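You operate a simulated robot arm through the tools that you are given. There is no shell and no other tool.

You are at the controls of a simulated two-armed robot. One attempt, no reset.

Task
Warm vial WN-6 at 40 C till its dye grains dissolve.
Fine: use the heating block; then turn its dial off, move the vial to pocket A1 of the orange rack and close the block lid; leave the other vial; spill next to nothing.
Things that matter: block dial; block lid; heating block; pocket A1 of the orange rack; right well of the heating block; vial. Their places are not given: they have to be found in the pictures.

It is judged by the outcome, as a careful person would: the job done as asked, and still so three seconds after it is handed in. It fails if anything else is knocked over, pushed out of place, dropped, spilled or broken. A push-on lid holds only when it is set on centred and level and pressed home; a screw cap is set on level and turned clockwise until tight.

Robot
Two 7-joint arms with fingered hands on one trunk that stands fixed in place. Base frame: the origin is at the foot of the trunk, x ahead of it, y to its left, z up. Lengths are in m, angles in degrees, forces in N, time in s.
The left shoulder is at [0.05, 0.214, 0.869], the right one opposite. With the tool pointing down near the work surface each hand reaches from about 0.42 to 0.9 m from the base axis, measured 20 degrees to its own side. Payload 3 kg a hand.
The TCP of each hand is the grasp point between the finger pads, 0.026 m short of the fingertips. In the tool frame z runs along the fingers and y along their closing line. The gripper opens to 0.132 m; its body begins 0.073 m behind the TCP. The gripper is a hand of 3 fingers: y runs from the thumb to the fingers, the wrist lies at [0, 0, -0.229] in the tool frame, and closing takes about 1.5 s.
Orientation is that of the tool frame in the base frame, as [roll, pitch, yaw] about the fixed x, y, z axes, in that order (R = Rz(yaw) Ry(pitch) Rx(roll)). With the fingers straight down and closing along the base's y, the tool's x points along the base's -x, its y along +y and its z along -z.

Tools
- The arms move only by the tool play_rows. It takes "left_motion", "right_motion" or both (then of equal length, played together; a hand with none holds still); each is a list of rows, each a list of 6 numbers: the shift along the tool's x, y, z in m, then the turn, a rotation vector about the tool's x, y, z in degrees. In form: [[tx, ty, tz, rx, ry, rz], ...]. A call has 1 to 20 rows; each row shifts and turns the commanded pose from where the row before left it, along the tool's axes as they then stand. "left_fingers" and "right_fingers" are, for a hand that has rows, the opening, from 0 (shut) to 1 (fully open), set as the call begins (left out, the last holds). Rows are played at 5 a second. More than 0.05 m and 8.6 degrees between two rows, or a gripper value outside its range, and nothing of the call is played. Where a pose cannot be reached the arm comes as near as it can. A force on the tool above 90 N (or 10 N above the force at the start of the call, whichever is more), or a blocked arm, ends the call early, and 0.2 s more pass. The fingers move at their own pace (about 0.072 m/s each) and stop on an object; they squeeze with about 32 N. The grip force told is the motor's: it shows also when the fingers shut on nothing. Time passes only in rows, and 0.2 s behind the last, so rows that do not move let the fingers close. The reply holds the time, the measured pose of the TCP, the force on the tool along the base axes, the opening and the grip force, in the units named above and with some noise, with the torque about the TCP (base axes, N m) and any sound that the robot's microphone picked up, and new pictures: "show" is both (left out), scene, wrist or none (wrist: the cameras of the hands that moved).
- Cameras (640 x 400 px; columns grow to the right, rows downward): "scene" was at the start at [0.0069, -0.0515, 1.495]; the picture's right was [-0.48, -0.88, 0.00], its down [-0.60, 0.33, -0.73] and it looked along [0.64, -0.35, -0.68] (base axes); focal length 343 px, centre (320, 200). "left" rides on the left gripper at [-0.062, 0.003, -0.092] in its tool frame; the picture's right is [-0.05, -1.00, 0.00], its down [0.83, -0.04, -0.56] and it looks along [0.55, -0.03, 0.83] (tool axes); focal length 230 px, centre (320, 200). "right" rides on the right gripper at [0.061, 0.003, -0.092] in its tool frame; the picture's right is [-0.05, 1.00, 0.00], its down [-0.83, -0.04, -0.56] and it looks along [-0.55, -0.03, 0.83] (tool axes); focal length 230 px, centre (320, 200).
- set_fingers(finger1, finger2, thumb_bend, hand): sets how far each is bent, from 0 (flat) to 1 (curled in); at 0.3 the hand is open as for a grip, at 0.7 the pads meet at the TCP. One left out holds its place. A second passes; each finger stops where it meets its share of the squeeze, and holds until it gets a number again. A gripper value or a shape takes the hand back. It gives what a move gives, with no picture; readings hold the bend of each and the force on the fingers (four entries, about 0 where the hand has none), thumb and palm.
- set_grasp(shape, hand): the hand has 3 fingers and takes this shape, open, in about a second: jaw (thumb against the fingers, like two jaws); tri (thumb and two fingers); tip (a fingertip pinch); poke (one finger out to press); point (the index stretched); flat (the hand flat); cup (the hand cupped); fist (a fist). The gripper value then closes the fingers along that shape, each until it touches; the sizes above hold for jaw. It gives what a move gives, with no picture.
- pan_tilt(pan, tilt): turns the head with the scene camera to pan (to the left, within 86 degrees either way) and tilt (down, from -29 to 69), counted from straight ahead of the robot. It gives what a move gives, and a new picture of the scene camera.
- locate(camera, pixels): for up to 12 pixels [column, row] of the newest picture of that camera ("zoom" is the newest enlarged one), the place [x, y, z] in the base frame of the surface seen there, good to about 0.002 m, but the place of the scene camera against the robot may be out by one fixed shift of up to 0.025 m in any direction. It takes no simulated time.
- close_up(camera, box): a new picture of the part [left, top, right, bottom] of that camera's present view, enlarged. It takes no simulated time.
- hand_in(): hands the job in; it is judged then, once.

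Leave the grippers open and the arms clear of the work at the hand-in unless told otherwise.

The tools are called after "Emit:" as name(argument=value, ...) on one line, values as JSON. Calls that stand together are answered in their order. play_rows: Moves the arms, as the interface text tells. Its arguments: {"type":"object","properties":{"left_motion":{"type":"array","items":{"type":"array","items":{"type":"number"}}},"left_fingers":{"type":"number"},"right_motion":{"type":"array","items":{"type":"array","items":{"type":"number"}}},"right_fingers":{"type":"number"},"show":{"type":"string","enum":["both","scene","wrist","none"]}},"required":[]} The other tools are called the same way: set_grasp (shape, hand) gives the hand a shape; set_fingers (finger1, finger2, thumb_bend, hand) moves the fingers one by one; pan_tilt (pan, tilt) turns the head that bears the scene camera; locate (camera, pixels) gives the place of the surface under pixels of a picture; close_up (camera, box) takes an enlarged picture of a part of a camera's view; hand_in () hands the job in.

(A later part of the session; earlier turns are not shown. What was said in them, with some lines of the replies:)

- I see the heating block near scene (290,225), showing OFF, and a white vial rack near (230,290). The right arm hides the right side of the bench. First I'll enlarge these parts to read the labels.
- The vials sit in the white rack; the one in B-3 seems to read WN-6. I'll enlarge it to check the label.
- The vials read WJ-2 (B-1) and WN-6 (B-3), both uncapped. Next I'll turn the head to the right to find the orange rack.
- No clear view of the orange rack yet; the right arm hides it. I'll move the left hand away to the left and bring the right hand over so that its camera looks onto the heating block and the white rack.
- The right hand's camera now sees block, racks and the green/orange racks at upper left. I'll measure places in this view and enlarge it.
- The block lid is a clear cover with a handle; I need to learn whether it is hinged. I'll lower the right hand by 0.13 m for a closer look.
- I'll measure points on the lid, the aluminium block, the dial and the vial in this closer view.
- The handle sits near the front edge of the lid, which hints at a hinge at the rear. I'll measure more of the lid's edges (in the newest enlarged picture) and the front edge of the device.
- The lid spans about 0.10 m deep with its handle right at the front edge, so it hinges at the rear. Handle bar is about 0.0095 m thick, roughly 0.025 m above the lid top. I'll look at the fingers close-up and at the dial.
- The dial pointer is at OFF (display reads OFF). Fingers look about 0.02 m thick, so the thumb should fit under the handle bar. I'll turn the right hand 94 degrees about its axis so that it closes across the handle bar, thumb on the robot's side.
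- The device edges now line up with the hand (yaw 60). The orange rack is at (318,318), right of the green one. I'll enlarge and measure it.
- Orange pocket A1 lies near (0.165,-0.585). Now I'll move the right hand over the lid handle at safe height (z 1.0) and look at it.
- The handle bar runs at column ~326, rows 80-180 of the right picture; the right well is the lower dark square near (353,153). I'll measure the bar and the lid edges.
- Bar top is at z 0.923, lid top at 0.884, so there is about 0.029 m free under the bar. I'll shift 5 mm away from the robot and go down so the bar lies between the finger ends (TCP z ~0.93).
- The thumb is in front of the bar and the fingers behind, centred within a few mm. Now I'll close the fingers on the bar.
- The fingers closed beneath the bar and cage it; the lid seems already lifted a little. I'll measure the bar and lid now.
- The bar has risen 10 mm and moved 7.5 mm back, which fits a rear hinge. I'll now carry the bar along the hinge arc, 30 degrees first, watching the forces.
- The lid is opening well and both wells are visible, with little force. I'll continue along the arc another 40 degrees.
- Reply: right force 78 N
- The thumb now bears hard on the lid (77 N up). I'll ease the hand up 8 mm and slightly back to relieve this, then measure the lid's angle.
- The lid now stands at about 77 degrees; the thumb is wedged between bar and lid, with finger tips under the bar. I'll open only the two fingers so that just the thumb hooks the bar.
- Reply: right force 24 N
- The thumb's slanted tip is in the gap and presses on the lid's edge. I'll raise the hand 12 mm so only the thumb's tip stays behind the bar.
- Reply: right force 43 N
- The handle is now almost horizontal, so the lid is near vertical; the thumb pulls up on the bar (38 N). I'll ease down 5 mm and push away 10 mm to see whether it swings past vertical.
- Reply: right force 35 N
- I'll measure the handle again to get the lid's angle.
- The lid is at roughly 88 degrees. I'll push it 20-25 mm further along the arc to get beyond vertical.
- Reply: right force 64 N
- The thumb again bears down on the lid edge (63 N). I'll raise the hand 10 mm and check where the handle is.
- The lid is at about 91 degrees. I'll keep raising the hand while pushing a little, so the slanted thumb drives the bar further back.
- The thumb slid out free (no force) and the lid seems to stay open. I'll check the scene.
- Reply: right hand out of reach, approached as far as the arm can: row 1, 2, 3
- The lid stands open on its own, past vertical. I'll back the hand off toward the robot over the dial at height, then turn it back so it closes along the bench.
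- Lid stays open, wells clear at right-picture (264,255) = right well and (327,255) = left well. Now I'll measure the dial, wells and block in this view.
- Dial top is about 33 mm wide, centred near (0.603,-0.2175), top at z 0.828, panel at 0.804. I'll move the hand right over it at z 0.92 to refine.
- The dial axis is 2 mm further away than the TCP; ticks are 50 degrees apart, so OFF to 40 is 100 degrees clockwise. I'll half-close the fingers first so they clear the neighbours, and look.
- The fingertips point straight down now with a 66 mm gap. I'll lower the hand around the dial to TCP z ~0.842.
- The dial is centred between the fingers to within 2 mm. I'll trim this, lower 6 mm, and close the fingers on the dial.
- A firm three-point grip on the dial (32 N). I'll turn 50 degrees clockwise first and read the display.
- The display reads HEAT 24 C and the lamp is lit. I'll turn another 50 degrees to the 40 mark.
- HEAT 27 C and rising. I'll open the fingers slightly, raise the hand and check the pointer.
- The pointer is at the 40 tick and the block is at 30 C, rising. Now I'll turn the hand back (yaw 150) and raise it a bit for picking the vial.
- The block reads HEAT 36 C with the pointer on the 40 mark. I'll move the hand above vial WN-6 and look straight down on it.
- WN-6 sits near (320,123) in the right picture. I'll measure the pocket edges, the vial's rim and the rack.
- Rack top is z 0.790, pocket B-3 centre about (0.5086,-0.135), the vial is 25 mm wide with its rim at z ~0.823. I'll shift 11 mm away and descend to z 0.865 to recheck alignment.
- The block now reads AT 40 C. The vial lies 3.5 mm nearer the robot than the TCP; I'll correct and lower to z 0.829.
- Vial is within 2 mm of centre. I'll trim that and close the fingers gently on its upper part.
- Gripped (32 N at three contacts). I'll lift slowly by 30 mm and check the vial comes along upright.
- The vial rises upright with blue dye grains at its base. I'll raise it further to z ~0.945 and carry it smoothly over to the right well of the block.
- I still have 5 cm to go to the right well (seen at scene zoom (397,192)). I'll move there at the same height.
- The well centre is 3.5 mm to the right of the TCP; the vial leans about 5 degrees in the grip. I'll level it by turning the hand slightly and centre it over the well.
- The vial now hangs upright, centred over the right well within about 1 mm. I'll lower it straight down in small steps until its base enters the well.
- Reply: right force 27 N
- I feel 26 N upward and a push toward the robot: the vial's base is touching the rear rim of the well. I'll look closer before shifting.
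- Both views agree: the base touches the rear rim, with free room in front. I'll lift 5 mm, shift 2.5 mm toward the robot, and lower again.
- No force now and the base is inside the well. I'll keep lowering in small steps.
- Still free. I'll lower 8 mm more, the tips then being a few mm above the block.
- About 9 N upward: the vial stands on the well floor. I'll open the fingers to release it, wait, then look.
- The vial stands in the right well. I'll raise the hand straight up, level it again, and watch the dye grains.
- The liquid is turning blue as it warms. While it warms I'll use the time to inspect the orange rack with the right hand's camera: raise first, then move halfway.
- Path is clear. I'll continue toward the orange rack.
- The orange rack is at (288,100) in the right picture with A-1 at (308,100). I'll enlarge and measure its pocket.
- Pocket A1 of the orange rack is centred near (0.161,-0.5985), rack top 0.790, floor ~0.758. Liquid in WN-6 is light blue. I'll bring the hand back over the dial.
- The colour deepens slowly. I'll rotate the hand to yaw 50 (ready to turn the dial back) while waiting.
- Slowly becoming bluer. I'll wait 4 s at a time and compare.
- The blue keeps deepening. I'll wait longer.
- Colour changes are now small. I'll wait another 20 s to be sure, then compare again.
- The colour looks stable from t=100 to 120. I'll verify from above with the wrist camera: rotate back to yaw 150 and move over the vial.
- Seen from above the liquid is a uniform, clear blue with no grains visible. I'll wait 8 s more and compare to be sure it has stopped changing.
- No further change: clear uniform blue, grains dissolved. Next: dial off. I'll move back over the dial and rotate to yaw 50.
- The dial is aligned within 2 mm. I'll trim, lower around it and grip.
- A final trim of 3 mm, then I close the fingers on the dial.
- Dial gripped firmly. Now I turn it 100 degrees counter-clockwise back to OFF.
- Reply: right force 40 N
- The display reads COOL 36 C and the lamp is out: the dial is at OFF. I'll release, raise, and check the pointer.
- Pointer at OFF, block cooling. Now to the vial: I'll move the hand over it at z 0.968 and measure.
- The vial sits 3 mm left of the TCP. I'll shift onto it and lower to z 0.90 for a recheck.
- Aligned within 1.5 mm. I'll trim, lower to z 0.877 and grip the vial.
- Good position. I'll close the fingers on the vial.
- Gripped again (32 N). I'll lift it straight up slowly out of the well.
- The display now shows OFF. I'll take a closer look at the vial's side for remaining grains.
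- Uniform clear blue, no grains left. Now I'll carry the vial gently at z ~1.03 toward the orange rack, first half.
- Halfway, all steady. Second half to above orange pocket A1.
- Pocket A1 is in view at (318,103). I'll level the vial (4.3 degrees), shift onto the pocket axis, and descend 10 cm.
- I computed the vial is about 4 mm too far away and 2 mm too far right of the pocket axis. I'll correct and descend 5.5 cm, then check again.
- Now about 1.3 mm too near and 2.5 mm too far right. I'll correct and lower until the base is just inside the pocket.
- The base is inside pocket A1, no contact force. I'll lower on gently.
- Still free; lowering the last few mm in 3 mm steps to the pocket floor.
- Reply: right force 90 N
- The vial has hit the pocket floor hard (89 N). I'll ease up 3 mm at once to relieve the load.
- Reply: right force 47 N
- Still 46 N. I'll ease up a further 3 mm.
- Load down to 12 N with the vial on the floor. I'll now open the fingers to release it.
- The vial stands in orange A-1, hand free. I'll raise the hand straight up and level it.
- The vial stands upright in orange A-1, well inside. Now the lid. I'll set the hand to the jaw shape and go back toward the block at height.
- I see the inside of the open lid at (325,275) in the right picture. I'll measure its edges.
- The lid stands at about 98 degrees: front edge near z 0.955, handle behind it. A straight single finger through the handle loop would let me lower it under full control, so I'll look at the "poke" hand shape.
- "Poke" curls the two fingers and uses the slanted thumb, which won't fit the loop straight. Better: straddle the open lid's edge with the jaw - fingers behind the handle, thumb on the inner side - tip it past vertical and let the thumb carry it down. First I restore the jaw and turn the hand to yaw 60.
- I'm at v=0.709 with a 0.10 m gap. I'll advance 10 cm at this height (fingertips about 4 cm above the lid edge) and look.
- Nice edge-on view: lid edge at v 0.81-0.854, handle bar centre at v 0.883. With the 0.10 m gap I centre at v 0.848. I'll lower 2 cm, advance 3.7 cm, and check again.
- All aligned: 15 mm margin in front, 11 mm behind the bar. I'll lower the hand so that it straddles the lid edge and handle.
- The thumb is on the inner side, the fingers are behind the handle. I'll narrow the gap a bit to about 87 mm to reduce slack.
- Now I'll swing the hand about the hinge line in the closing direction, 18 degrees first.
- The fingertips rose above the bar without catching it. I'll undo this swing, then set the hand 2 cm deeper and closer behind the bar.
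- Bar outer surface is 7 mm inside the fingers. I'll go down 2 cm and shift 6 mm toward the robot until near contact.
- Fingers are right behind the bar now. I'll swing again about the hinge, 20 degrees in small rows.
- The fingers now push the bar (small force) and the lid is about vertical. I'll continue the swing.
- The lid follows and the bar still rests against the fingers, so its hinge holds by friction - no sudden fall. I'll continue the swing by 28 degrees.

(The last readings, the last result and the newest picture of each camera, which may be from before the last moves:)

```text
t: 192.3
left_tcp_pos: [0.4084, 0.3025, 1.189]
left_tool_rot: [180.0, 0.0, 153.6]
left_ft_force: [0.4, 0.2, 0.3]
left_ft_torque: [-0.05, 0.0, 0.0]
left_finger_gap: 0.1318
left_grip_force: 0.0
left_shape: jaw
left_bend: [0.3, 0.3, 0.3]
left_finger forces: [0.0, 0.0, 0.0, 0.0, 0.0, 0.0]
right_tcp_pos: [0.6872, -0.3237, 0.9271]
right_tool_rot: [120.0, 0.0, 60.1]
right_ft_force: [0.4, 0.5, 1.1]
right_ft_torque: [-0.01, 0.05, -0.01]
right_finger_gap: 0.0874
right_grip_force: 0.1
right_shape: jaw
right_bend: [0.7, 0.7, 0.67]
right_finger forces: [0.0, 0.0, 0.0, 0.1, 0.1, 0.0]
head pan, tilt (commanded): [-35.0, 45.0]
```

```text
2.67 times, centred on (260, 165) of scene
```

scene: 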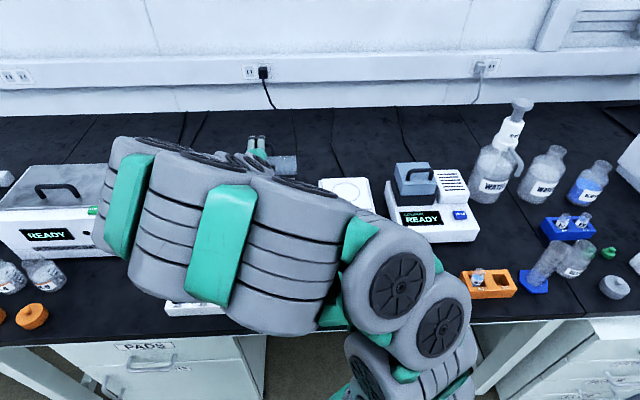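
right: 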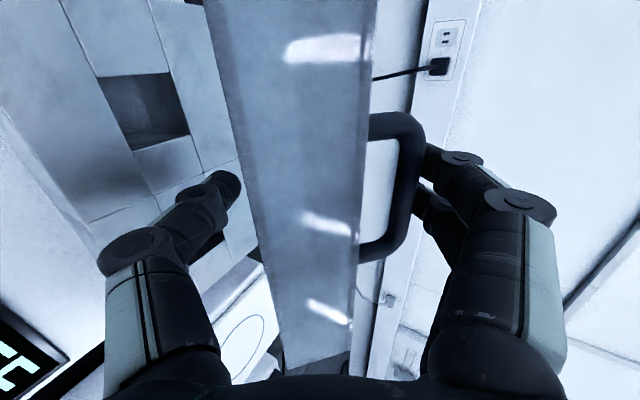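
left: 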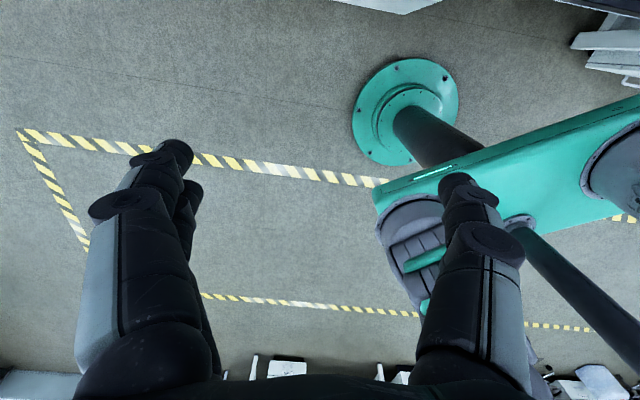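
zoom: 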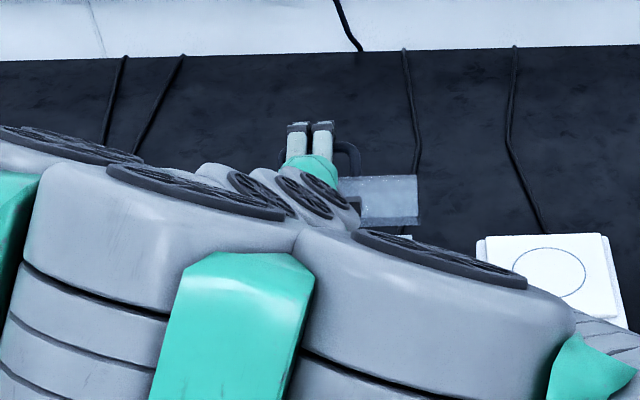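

The lid has followed to about 47 degrees and stays against the fingers without dropping onto the thumb, so friction holds it. I'll withdraw the hand along the finger direction.

Emit:
play_rows(right_motion=[[0, 0.002, -0.012, 0, 0, 0], [0, 0.0, -0.02, 0, 0, 0], [0, 0, -0.025, 0, 0, 0], [0, 0, -0.025, 0, 0, 0], [0, 0, 0, 0, 0, 0]], show="both")

Emit:
close_up(camera="right", box=[160, 60, 480, 300])

```text
t: 193.6
left_tcp_pos: [0.4077, 0.3023, 1.1869]
left_tool_rot: [180.0, 0.0, 153.6]
left_ft_force: [0.5, -0.4, -0.3]
left_ft_torque: [-0.01, 0.01, 0.01]
left_finger_gap: 0.1318
left_grip_force: 0.1
left_shape: jaw
left_bend: [0.3, 0.3, 0.3]
left_finger forces: [0.0, 0.0, 0.0, 0.0, 0.1, 0.0]
right_tcp_pos: [0.6255, -0.2904, 0.9734]
right_tool_rot: [120.0, 0.0, 60.1]
right_ft_force: [0.1, -0.1, -0.4]
right_ft_torque: [0.03, -0.03, -0.01]
right_finger_gap: 0.0874
right_grip_force: 0.0
right_shape: jaw
right_bend: [0.7, 0.7, 0.67]
right_finger forces: [0.1, 0.1, 0.1, 0.1, 0.1, 0.0]
head pan, tilt (commanded): [-35.0, 45.0]
```

scene: 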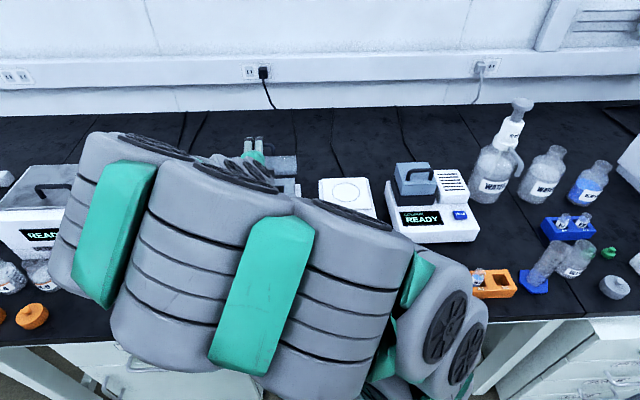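
right: 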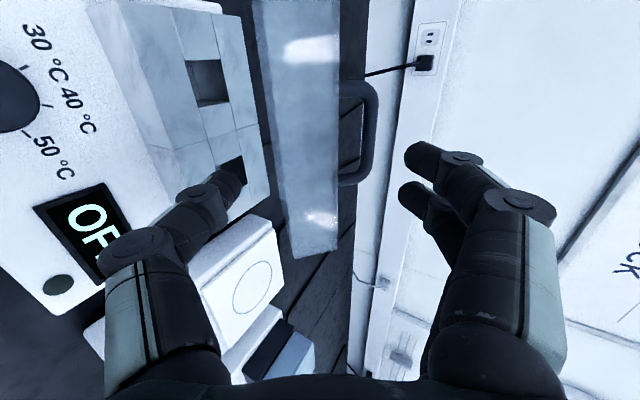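

```text
1.67 times, centred on (320, 180) of right
```

zoom: 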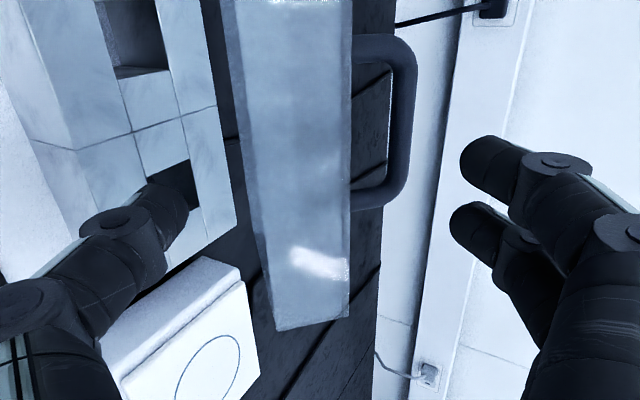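

The lid stays put by itself. The arm's elbow hangs over the left side, so I'll check how high it is above the bench objects before moving.

Emit:
locate(camera="scene", pixels=[[130, 350], [90, 270], [200, 350], [250, 350], [330, 350], [420, 330], [120, 150], [200, 300], [70, 230]])

```text
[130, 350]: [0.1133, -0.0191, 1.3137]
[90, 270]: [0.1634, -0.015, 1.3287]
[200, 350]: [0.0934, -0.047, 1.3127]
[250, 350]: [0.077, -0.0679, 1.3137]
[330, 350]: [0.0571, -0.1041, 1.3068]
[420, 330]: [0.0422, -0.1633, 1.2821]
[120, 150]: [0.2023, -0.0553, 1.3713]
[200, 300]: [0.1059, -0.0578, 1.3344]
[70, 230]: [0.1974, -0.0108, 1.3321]
```

The elbow is at z 1.3, well clear. Now I'll raise the hand, bring it back to pointing straight down and close the fingers to push the handle from behind.

Emit:
play_rows(right_motion=[[0, 0.02, -0.025, 0, 0, 0], [0, 0.025, -0.02, 0, 0, 0], [0, 0, 0, 7.5, 0, 0], [0, 0, 0, 7.5, 0, 0], [0, 0, 0, 7.5, 0, 0], [0, 0, 0, 7.5, 0, 0], [0, 0, 0, 7.5, 0, 0], [0, 0, 0, 7.5, 0, 0], [0, 0, 0, 7.5, 0, 0], [0, 0, 0, 7.5, 0, 0], [0, 0, 0, 0, 0, 0], [0, 0, 0, 0, 0, 0]], right_fingers=0.0, show="both")

Emit:
close_up(camera="right", box=[200, 40, 520, 260])

Emit:
close_up(camera="scene", box=[200, 90, 320, 240])

```text
t: 196.2
left_tcp_pos: [0.4066, 0.3014, 1.1878]
left_tool_rot: [-180.0, 0.0, 153.6]
left_ft_force: [-0.3, -0.1, -0.8]
left_ft_torque: [0.03, -0.01, -0.01]
left_finger_gap: 0.1318
left_grip_force: 0.0
left_shape: jaw
left_bend: [0.3, 0.3, 0.3]
left_finger forces: [0.0, 0.0, 0.1, 0.0, 0.0, 0.0]
right_tcp_pos: [0.6123, -0.2806, 1.0331]
right_tool_rot: [180.0, 0.0, 60.2]
right_ft_force: [0.1, -0.3, 0.4]
right_ft_torque: [0.0, 0.05, 0.0]
right_finger_gap: 0.0
right_grip_force: 31.4
right_shape: jaw
right_bend: [0.68, 0.68, 0.74]
right_finger forces: [0.0, 0.0, 0.0, 0.1, 0.0, 0.1]
head pan, tilt (commanded): [-35.0, 45.0]
```

scene: 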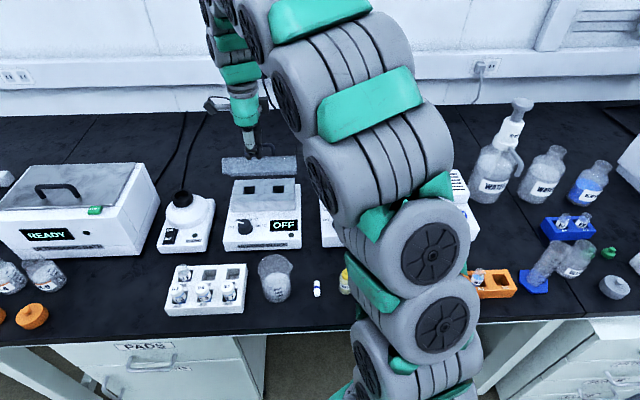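
right: 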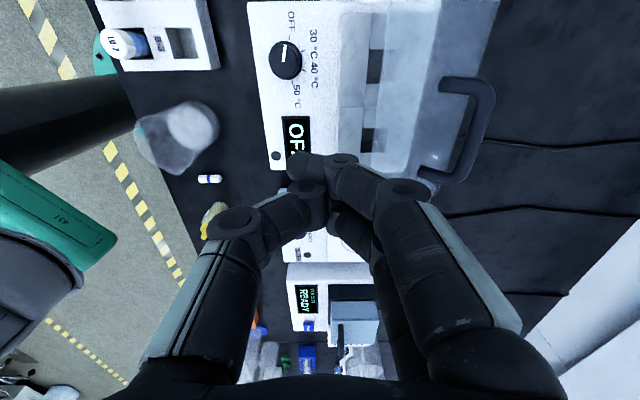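

```text
1.82 times, centred on (360, 150) of right
```

zoom: 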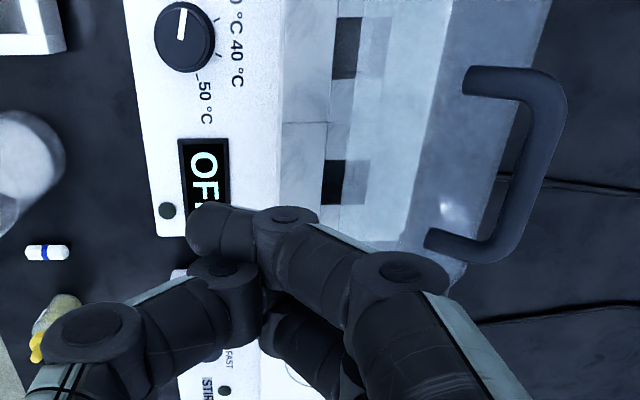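

```text
2.67 times, centred on (260, 165) of scene
```

zoom: 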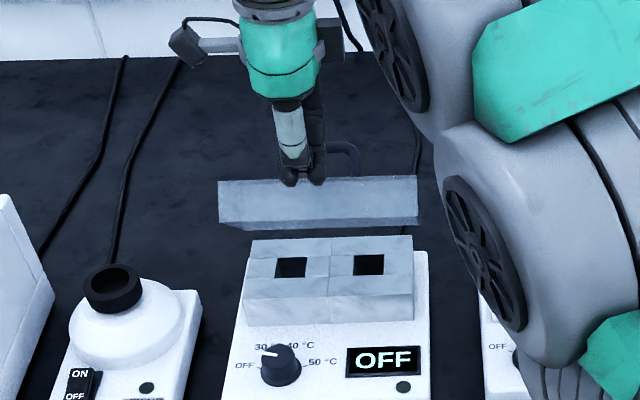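

The lid holds at about 45 degrees. I'll measure the handle bar's position.

Emit:
locate(camera="right", pixels=[[482, 100], [474, 130], [465, 160], [450, 88], [428, 178], [440, 60]])

```text
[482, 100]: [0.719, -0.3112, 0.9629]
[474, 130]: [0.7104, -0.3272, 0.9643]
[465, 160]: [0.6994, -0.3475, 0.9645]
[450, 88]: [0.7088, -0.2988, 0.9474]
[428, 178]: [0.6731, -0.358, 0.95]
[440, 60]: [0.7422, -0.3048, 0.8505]
```

Bar centre is near v 0.780, z 0.960. I'll pass over it at height and come down behind it with the closed fingers.

Emit:
play_rows(right_motion=[[0, 0.04, -0.005, 0, 0, 0], [0, 0.04, 0, 0, 0, 0], [0, 0.04, 0, 0, 0, 0], [0, 0.04, 0, 0, 0, 0], [0, 0, 0, 0, 0, 0]], show="wrist")

Emit:
close_up(camera="right", box=[160, 60, 480, 260])

Emit:
close_up(camera="scene", box=[200, 90, 320, 240])

```text
t: 197.3
left_tcp_pos: [0.4068, 0.3004, 1.1886]
left_tool_rot: [-179.9, 0.0, 153.6]
left_ft_force: [-0.4, 0.1, -0.1]
left_ft_torque: [-0.04, 0.01, 0.0]
left_finger_gap: 0.132
left_grip_force: 0.1
left_shape: jaw
left_bend: [0.3, 0.3, 0.3]
left_finger forces: [0.0, 0.0, 0.1, 0.0, 0.0, 0.1]
right_tcp_pos: [0.7508, -0.3602, 1.0362]
right_tool_rot: [179.9, 0.0, 60.0]
right_ft_force: [0.1, -0.5, -0.2]
right_ft_torque: [0.02, 0.0, 0.01]
right_finger_gap: 0.0
right_grip_force: 32.2
right_shape: jaw
right_bend: [0.68, 0.68, 0.74]
right_finger forces: [0.1, 0.0, 0.0, 0.0, 0.0, 0.0]
head pan, tilt (commanded): [-35.0, 45.0]
```

right: 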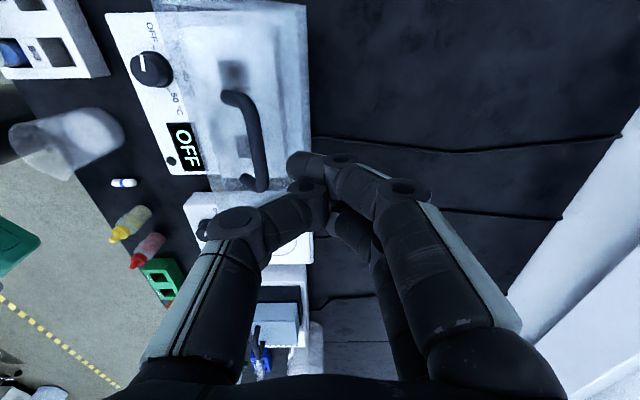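

```text
2.00 times, centred on (320, 160) of right
```

zoom: 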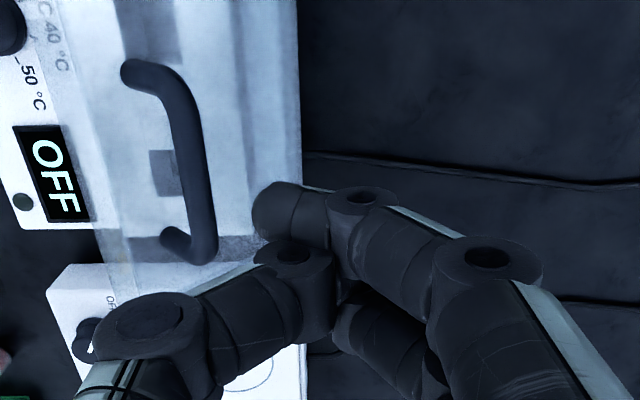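

```text
2.67 times, centred on (260, 165) of scene
```

zoom: 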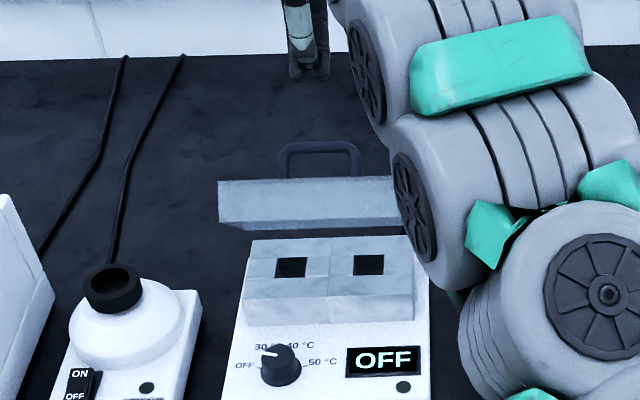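

The hand is behind the bar. I'll descend until the tips are a little below bar level.

Emit:
play_rows(right_motion=[[0, 0, 0.025, 0, 0, 0], [0, 0, 0.025, 0, 0, 0], [0, 0, 0.018, 0, 0, 0], [0, 0, 0, 0, 0, 0]], show="wrist")

Emit:
close_up(camera="right", box=[160, 60, 480, 260])

Emit:
close_up(camera="scene", box=[200, 90, 320, 240])

```text
t: 198.3
left_tcp_pos: [0.4082, 0.3016, 1.188]
left_tool_rot: [179.9, -0.1, 153.6]
left_ft_force: [-0.1, 0.2, 0.0]
left_ft_torque: [-0.01, -0.01, 0.02]
left_finger_gap: 0.1319
left_grip_force: 0.1
left_shape: jaw
left_bend: [0.3, 0.3, 0.3]
left_finger forces: [0.0, 0.0, 0.1, 0.1, 0.0, 0.0]
right_tcp_pos: [0.7516, -0.3615, 0.9682]
right_tool_rot: [179.9, 0.0, 60.1]
right_ft_force: [0.0, -0.4, 0.4]
right_ft_torque: [-0.01, 0.01, 0.01]
right_finger_gap: 0.0001
right_grip_force: 31.9
right_shape: jaw
right_bend: [0.68, 0.68, 0.74]
right_finger forces: [0.1, 0.0, 0.1, 0.0, 0.0, 0.0]
head pan, tilt (commanded): [-35.0, 45.0]
```

right: 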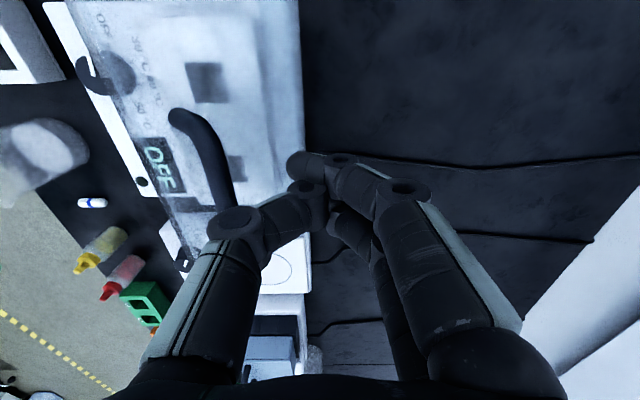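

```text
2.00 times, centred on (320, 160) of right
```

zoom: 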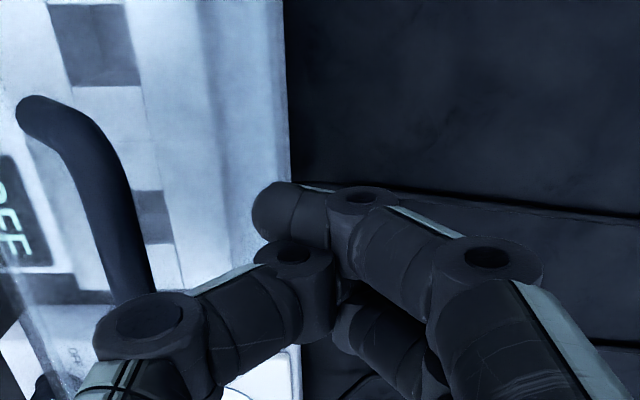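

```text
2.67 times, centred on (260, 165) of scene
```

zoom: 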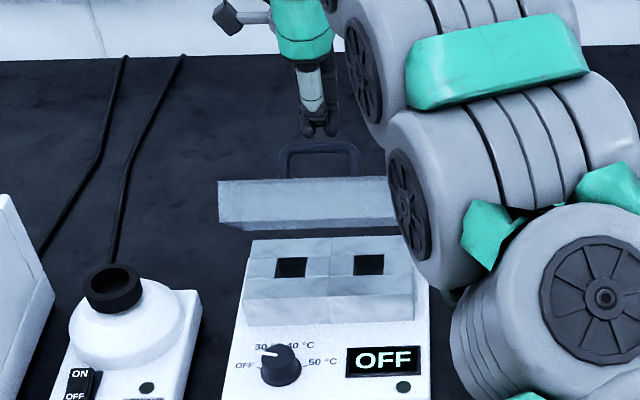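

I'll move toward the robot to contact the bar and push it along its arc, first part.

Emit:
play_rows(right_motion=[[0, -0.009, 0, 0, 0, 0], [0, -0.009, 0, 0, 0, 0], [0, -0.012, 0.003, 0, 0, 0], [0, -0.012, 0.003, 0, 0, 0], [0, 0, 0, 0, 0, 0]], show="both")

Emit:
close_up(camera="scene", box=[200, 90, 320, 240])

Emit:
close_up(camera="right", box=[160, 60, 480, 260])

```text
t: 199.6
left_tcp_pos: [0.4078, 0.3014, 1.1876]
left_tool_rot: [-180.0, -0.1, 153.5]
left_ft_force: [0.3, 0.1, 0.8]
left_ft_torque: [-0.01, 0.0, -0.01]
left_finger_gap: 0.132
left_grip_force: 0.0
left_shape: jaw
left_bend: [0.3, 0.3, 0.3]
left_finger forces: [0.0, 0.0, 0.0, 0.1, 0.1, 0.0]
right_tcp_pos: [0.7138, -0.3401, 0.9642]
right_tool_rot: [-179.9, 0.0, 60.0]
right_ft_force: [0.0, -0.3, -0.3]
right_ft_torque: [0.03, 0.02, 0.01]
right_finger_gap: 0.0
right_grip_force: 31.9
right_shape: jaw
right_bend: [0.68, 0.68, 0.74]
right_finger forces: [0.1, 0.0, 0.1, 0.1, 0.0, 0.0]
head pan, tilt (commanded): [-35.0, 45.0]
```

scene: 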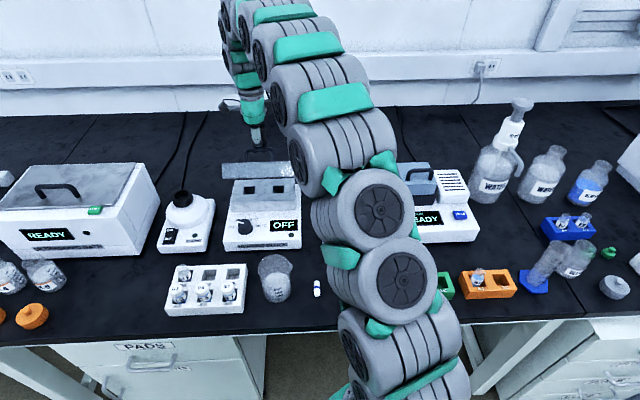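
right: 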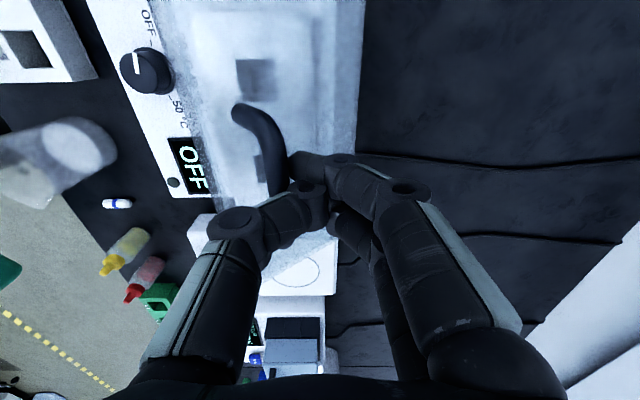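

```text
2.67 times, centred on (260, 165) of scene
```

zoom: 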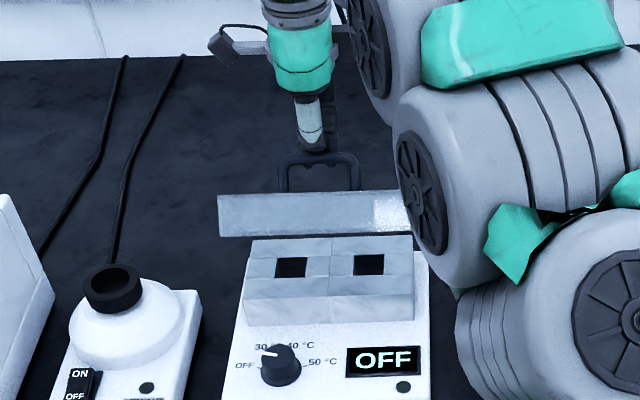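

```text
2.00 times, centred on (320, 160) of right
```

zoom: 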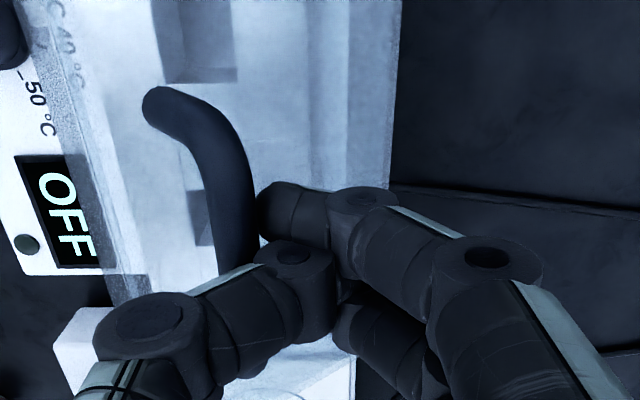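

The lid is following (now about 30 degrees). I'll keep pushing along the arc.

Emit:
play_rows(right_motion=[[0, -0.009, 0.004, 0, 0, 0], [0, -0.009, 0.004, 0, 0, 0], [0, -0.008, 0.0055, 0, 0, 0], [0, -0.008, 0.0055, 0, 0, 0], [0, 0, 0, 0, 0, 0]], show="both")

Emit:
close_up(camera="scene", box=[200, 90, 320, 240])

Emit:
close_up(camera="right", box=[160, 60, 480, 260])

```text
t: 200.8
left_tcp_pos: [0.407, 0.3023, 1.188]
left_tool_rot: [180.0, 0.0, 153.6]
left_ft_force: [0.6, 0.3, 1.2]
left_ft_torque: [0.0, 0.04, -0.03]
left_finger_gap: 0.1318
left_grip_force: 0.0
left_shape: jaw
left_bend: [0.3, 0.3, 0.3]
left_finger forces: [0.1, 0.0, 0.1, 0.0, 0.0, 0.0]
right_tcp_pos: [0.6857, -0.3225, 0.9455]
right_tool_rot: [180.0, 0.0, 60.1]
right_ft_force: [-0.4, 0.4, 0.0]
right_ft_torque: [0.02, 0.02, -0.02]
right_finger_gap: 0.0
right_grip_force: 31.9
right_shape: jaw
right_bend: [0.68, 0.68, 0.74]
right_finger forces: [0.0, 0.0, 0.0, 0.0, 0.1, 0.0]
head pan, tilt (commanded): [-35.0, 45.0]
```

scene: 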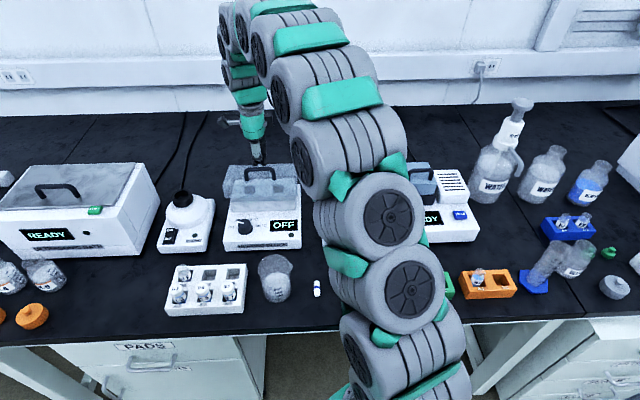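
right: 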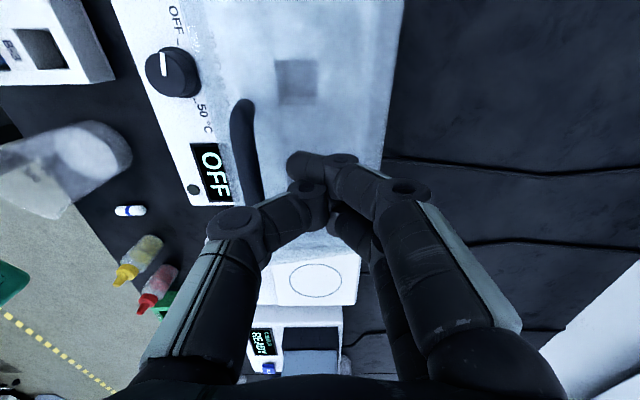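

```text
2.67 times, centred on (260, 165) of scene
```

zoom: 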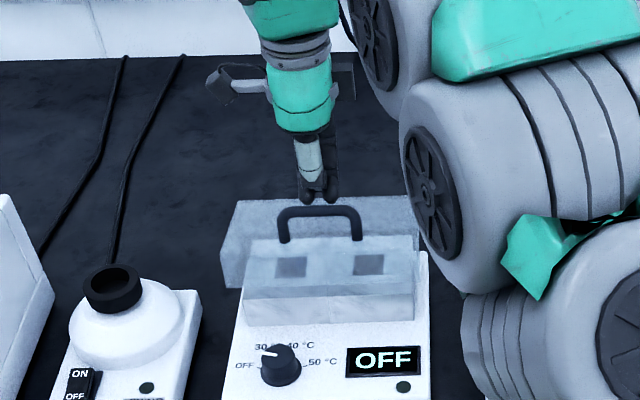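

```text
2.00 times, centred on (320, 160) of right
```

zoom: 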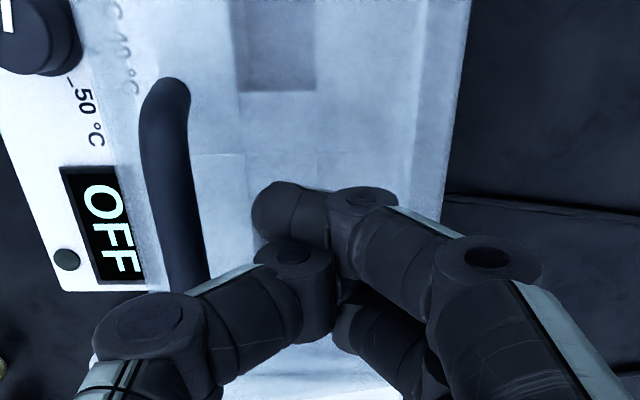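

The lid now appears shut: it left the fingers and lies over the block. I'll raise the hand and measure the handle height against the original closed value (bar top z 0.923).

Emit:
play_rows(right_motion=[[0, 0.0, -0.03, 0, 0, 0], [0, 0, -0.04, 0, 0, 0], [0, -0.04, -0.01, 0, 0, 0], [0, -0.04, 0, 0, 0, 0], [0, 0, 0, 0, 0, 0]], right_fingers=1.0, show="both")

Emit:
close_up(camera="scene", box=[200, 120, 320, 260])

Emit:
close_up(camera="right", box=[200, 0, 460, 220])

```text
t: 201.9
left_tcp_pos: [0.4073, 0.3015, 1.1883]
left_tool_rot: [-180.0, 0.0, 153.6]
left_ft_force: [0.2, 0.4, -0.3]
left_ft_torque: [0.01, -0.01, 0.01]
left_finger_gap: 0.1318
left_grip_force: 0.1
left_shape: jaw
left_bend: [0.3, 0.3, 0.3]
left_finger forces: [0.0, 0.0, 0.0, 0.0, 0.1, 0.0]
right_tcp_pos: [0.6183, -0.2814, 1.0295]
right_tool_rot: [-180.0, 0.0, 60.1]
right_ft_force: [0.4, -0.6, 0.0]
right_ft_torque: [-0.02, -0.02, 0.0]
right_finger_gap: 0.1321
right_grip_force: 0.1
right_shape: jaw
right_bend: [0.3, 0.3, 0.3]
right_finger forces: [0.0, 0.1, 0.0, 0.1, 0.0, 0.0]
head pan, tilt (commanded): [-35.0, 45.0]
```

scene: 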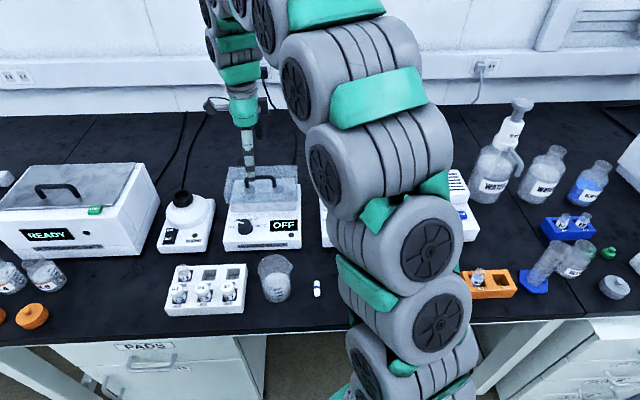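
right: 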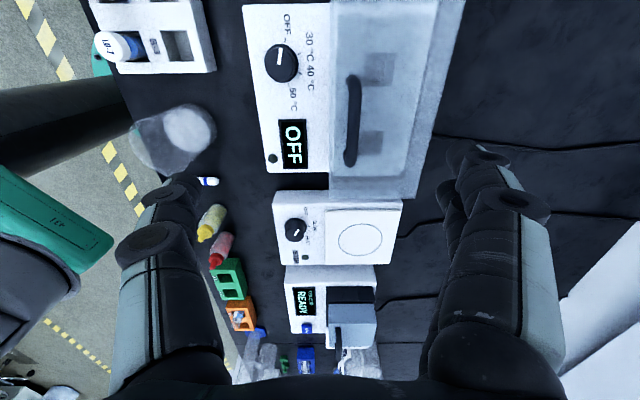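

```text
2.86 times, centred on (260, 190) of scene
```

zoom: 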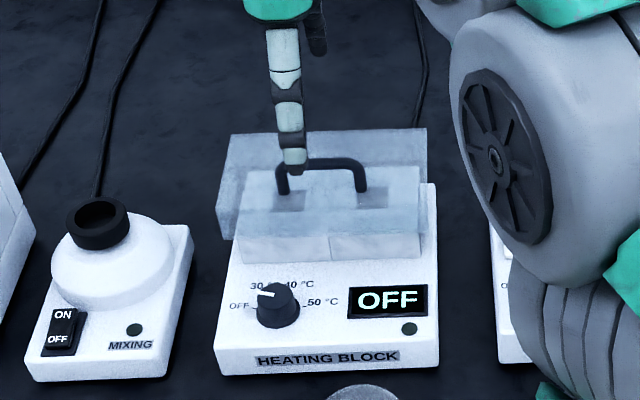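

```text
1.82 times, centred on (330, 110) of right
```

zoom: 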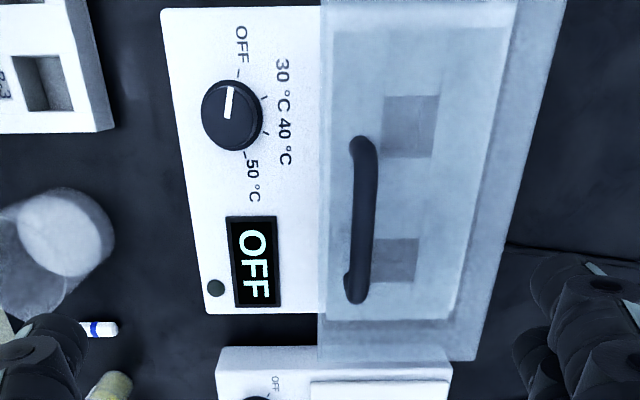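

I'll measure the bar and lid top now.

Emit:
locate(camera="right", pixels=[[354, 90], [353, 120], [352, 150], [380, 110], [400, 60], [376, 72], [372, 140], [335, 190], [420, 120]])

Emit:
pan_tilt(pan=-29, tilt=43)

```text
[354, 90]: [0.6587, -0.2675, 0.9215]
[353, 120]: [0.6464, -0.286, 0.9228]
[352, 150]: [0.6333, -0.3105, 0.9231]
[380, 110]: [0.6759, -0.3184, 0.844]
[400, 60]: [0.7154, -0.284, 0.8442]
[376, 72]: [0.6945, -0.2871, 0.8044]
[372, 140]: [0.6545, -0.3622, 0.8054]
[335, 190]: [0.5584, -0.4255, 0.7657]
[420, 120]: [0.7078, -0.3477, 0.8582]
```

```text
t: 202.6
left_tcp_pos: [0.4087, 0.3023, 1.188]
left_tool_rot: [-179.9, 0.0, 153.6]
left_ft_force: [0.9, 0.2, 0.3]
left_ft_torque: [0.0, -0.01, 0.0]
left_finger_gap: 0.1319
left_grip_force: 0.0
left_shape: jaw
left_bend: [0.3, 0.3, 0.3]
left_finger forces: [0.1, 0.0, 0.1, 0.0, 0.0, 0.0]
right_tcp_pos: [0.617, -0.2816, 1.0298]
right_tool_rot: [180.0, 0.0, 60.0]
right_ft_force: [-0.1, -0.7, -0.7]
right_ft_torque: [0.0, 0.01, 0.0]
right_finger_gap: 0.1318
right_grip_force: 0.0
right_shape: jaw
right_bend: [0.3, 0.3, 0.3]
right_finger forces: [0.1, 0.0, 0.0, 0.1, 0.0, 0.0]
head pan, tilt (commanded): [-29.0, 43.0]
```

scene: 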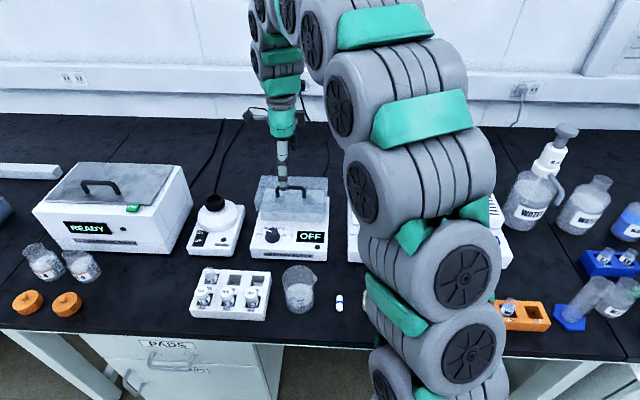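

Bar top is at z 0.923 and v 0.703 - the same as when the lid was closed at the start, so the lid is fully shut. Now I'll raise the right hand and move it away to its starting area, then check everything.

Emit:
play_rows(right_motion=[[0, 0, -0.045, 0, 0, 0], [0, 0, -0.045, 0, 0, 0], [-0.041, -0.003, 0, 0, 0, 0], [-0.041, -0.003, 0, 0, 0, 0], [-0.041, -0.003, 0, 0, 0, 0], [-0.041, -0.003, 0, 0, 0, 0], [-0.041, -0.003, 0, 0, 0, 0], [-0.041, -0.003, 0, 0, 0, 0], [-0.041, -0.003, 0, 0, 0, 0], [0, 0, 0, 0, 0, -8.5], [0, 0, 0, 0, 0, -8.5], [0, 0, 0, 0, 0, -8.5], [0, 0, 0, 0, 0, -8.5], [0, 0, 0, 0, 0, -8.5], [0, 0, 0, 0, 0, -8.5], [0, 0, 0, 0, 0, -8.5], [0, 0, 0, 0, 0, -8.5], [0, 0, 0, 0, 0, -8.5], [0, 0, 0, 0, 0, -8.5], [0, 0, 0, 0, 0, -8.5]], show="both")

Emit:
close_up(camera="scene", box=[180, 160, 340, 330])

Emit:
pan_tilt(pan=-60, tilt=50)

```text
t: 206.8
left_tcp_pos: [0.4076, 0.3031, 1.1873]
left_tool_rot: [-180.0, 0.0, 153.7]
left_ft_force: [1.1, 0.3, 1.3]
left_ft_torque: [-0.02, 0.02, -0.02]
left_finger_gap: 0.1323
left_grip_force: 0.0
left_shape: jaw
left_bend: [0.3, 0.3, 0.3]
left_finger forces: [0.0, 0.1, 0.0, 0.1, 0.0, 0.0]
right_tcp_pos: [0.4543, -0.5216, 1.1149]
right_tool_rot: [180.0, 0.0, 153.7]
right_ft_force: [-0.1, 1.1, -0.4]
right_ft_torque: [0.0, 0.0, 0.0]
right_finger_gap: 0.132
right_grip_force: 0.0
right_shape: jaw
right_bend: [0.3, 0.3, 0.3]
right_finger forces: [0.0, 0.0, 0.1, 0.0, 0.0, 0.0]
head pan, tilt (commanded): [-29.0, 43.0]
```

scene: 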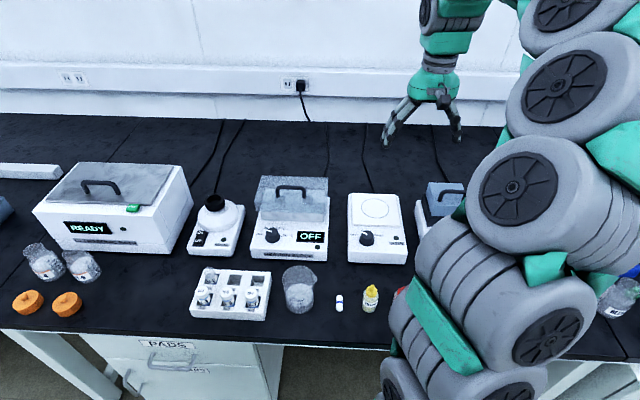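
right: 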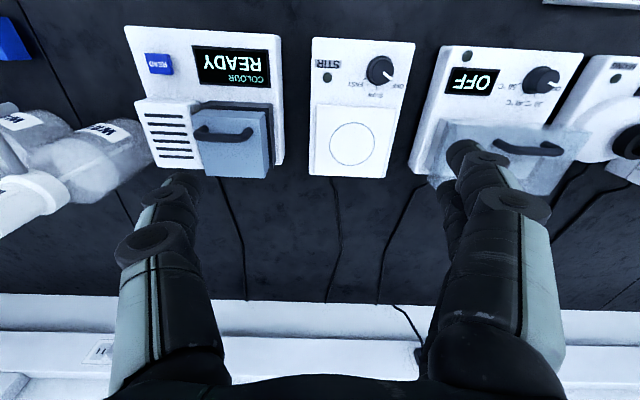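

```text
2.35 times, centred on (260, 245) of scene
```

zoom: 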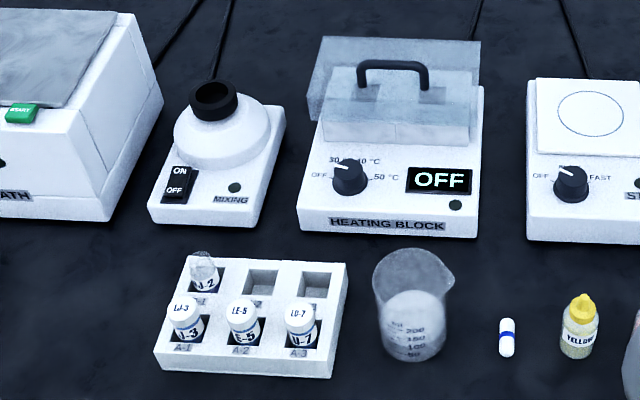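

```text
t: 207.8
left_tcp_pos: [0.4076, 0.3014, 1.1877]
left_tool_rot: [180.0, 0.0, 153.8]
left_ft_force: [-0.9, -0.4, 0.6]
left_ft_torque: [0.01, -0.01, 0.0]
left_finger_gap: 0.1319
left_grip_force: 0.1
left_shape: jaw
left_bend: [0.3, 0.3, 0.3]
left_finger forces: [0.1, 0.1, 0.0, 0.1, 0.0, 0.1]
right_tcp_pos: [0.4544, -0.5216, 1.115]
right_tool_rot: [-179.9, 0.0, 153.5]
right_ft_force: [0.0, 0.3, 0.2]
right_ft_torque: [-0.02, 0.0, 0.0]
right_finger_gap: 0.1319
right_grip_force: 0.1
right_shape: jaw
right_bend: [0.3, 0.3, 0.3]
right_finger forces: [0.0, 0.1, 0.0, 0.0, 0.0, 0.1]
head pan, tilt (commanded): [-60.0, 50.0]
```

scene: 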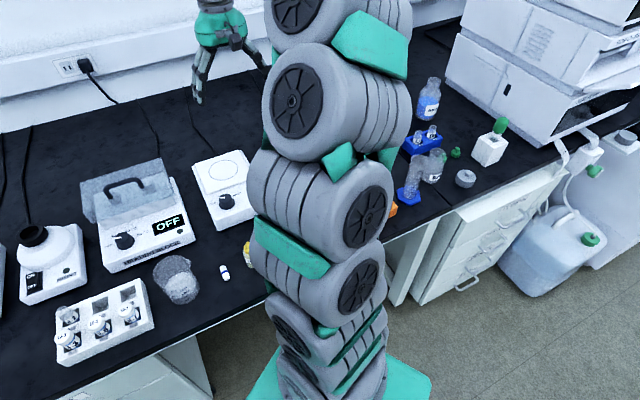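

Block OFF, lid closed, white rack and its other vials untouched. For a last look at the orange rack I'll shift the right hand a little and use its camera.

Emit:
play_rows(right_motion=[[0.0325, -0.0211, 0, 0, 0, 0], [0.0325, -0.0211, 0, 0, 0, 0], [0.0325, -0.0211, 0, 0, 0, 0], [0.0325, -0.0211, 0, 0, 0, 0], [0, 0, 0, 0, 0, 0]], show="both")

Emit:
close_up(camera="right", box=[180, 0, 340, 100])

```text
t: 209.0
left_tcp_pos: [0.4065, 0.3027, 1.1888]
left_tool_rot: [-179.9, 0.0, 153.6]
left_ft_force: [-1.0, -0.2, -0.8]
left_ft_torque: [-0.01, 0.0, 0.02]
left_finger_gap: 0.1319
left_grip_force: 0.0
left_shape: jaw
left_bend: [0.3, 0.3, 0.3]
left_finger forces: [0.1, 0.0, 0.0, 0.0, 0.0, 0.1]
right_tcp_pos: [0.3024, -0.5384, 1.1137]
right_tool_rot: [-179.9, 0.0, 153.6]
right_ft_force: [0.0, 0.1, 0.2]
right_ft_torque: [-0.01, 0.02, 0.02]
right_finger_gap: 0.132
right_grip_force: 0.0
right_shape: jaw
right_bend: [0.3, 0.3, 0.3]
right_finger forces: [0.0, 0.0, 0.0, 0.0, 0.0, 0.0]
head pan, tilt (commanded): [-60.0, 50.0]
```

scene: 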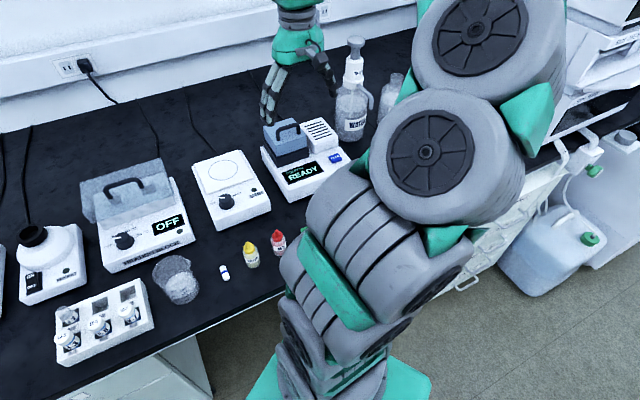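
right: 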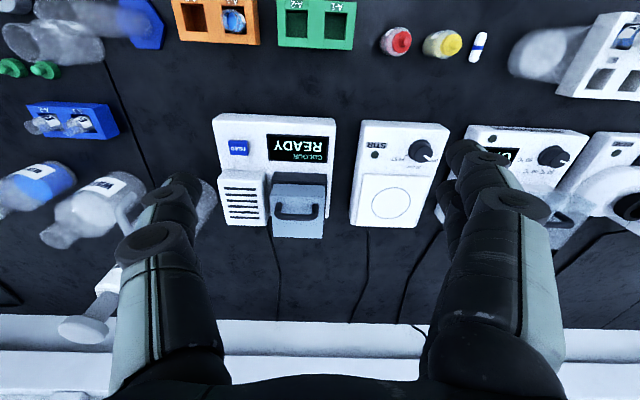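

```text
4.00 times, centred on (260, 50) of right
```

zoom: 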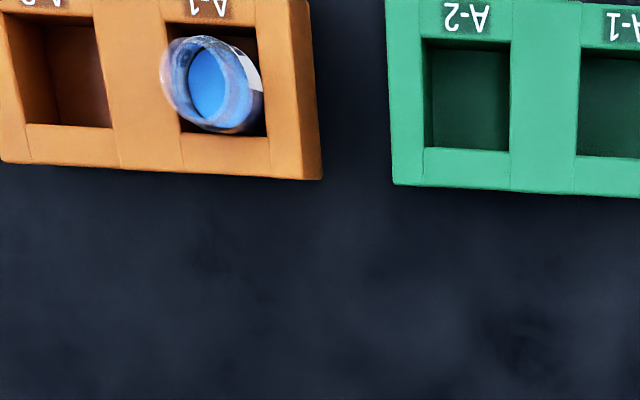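

WN-6 stands in orange pocket A-1 with clear blue liquid. The dial is OFF, the lid is closed, the other vial is untouched, both grippers are open and both arms are clear. I'm handing in.

Emit:
hand_in()

```text
The job is handed in.
```

I warmed vial WN-6 in the right well of the heating block at 40 °C until the liquid was an even blue. I saw no dye grains left, either from above or from the side. The job is handed in, but I haven't seen the judge's result.

- **Dial:** turned back to OFF, and the display reads OFF.
- **Vial:** WN-6 stands upright in pocket A1 of the orange rack. I saw no spilled liquid.
- **Lid:** closed. The handle measures at the same height as before I opened it.
- **Other vials:** WJ-2 and the three capped vials in the white rack were not touched.
- **Arms:** both grippers are open and clear of the work.

Some contacts were harder than I intended:

- **Setting the vial down:** it met the floor of pocket A1 with about 89 N before I eased off. It looked undamaged afterwards.
- **Opening the lid:** the thumb pressed on the lid with up to about 77 N.
- **Closing the lid:** the last few degrees may have been a short drop rather than a guided close.
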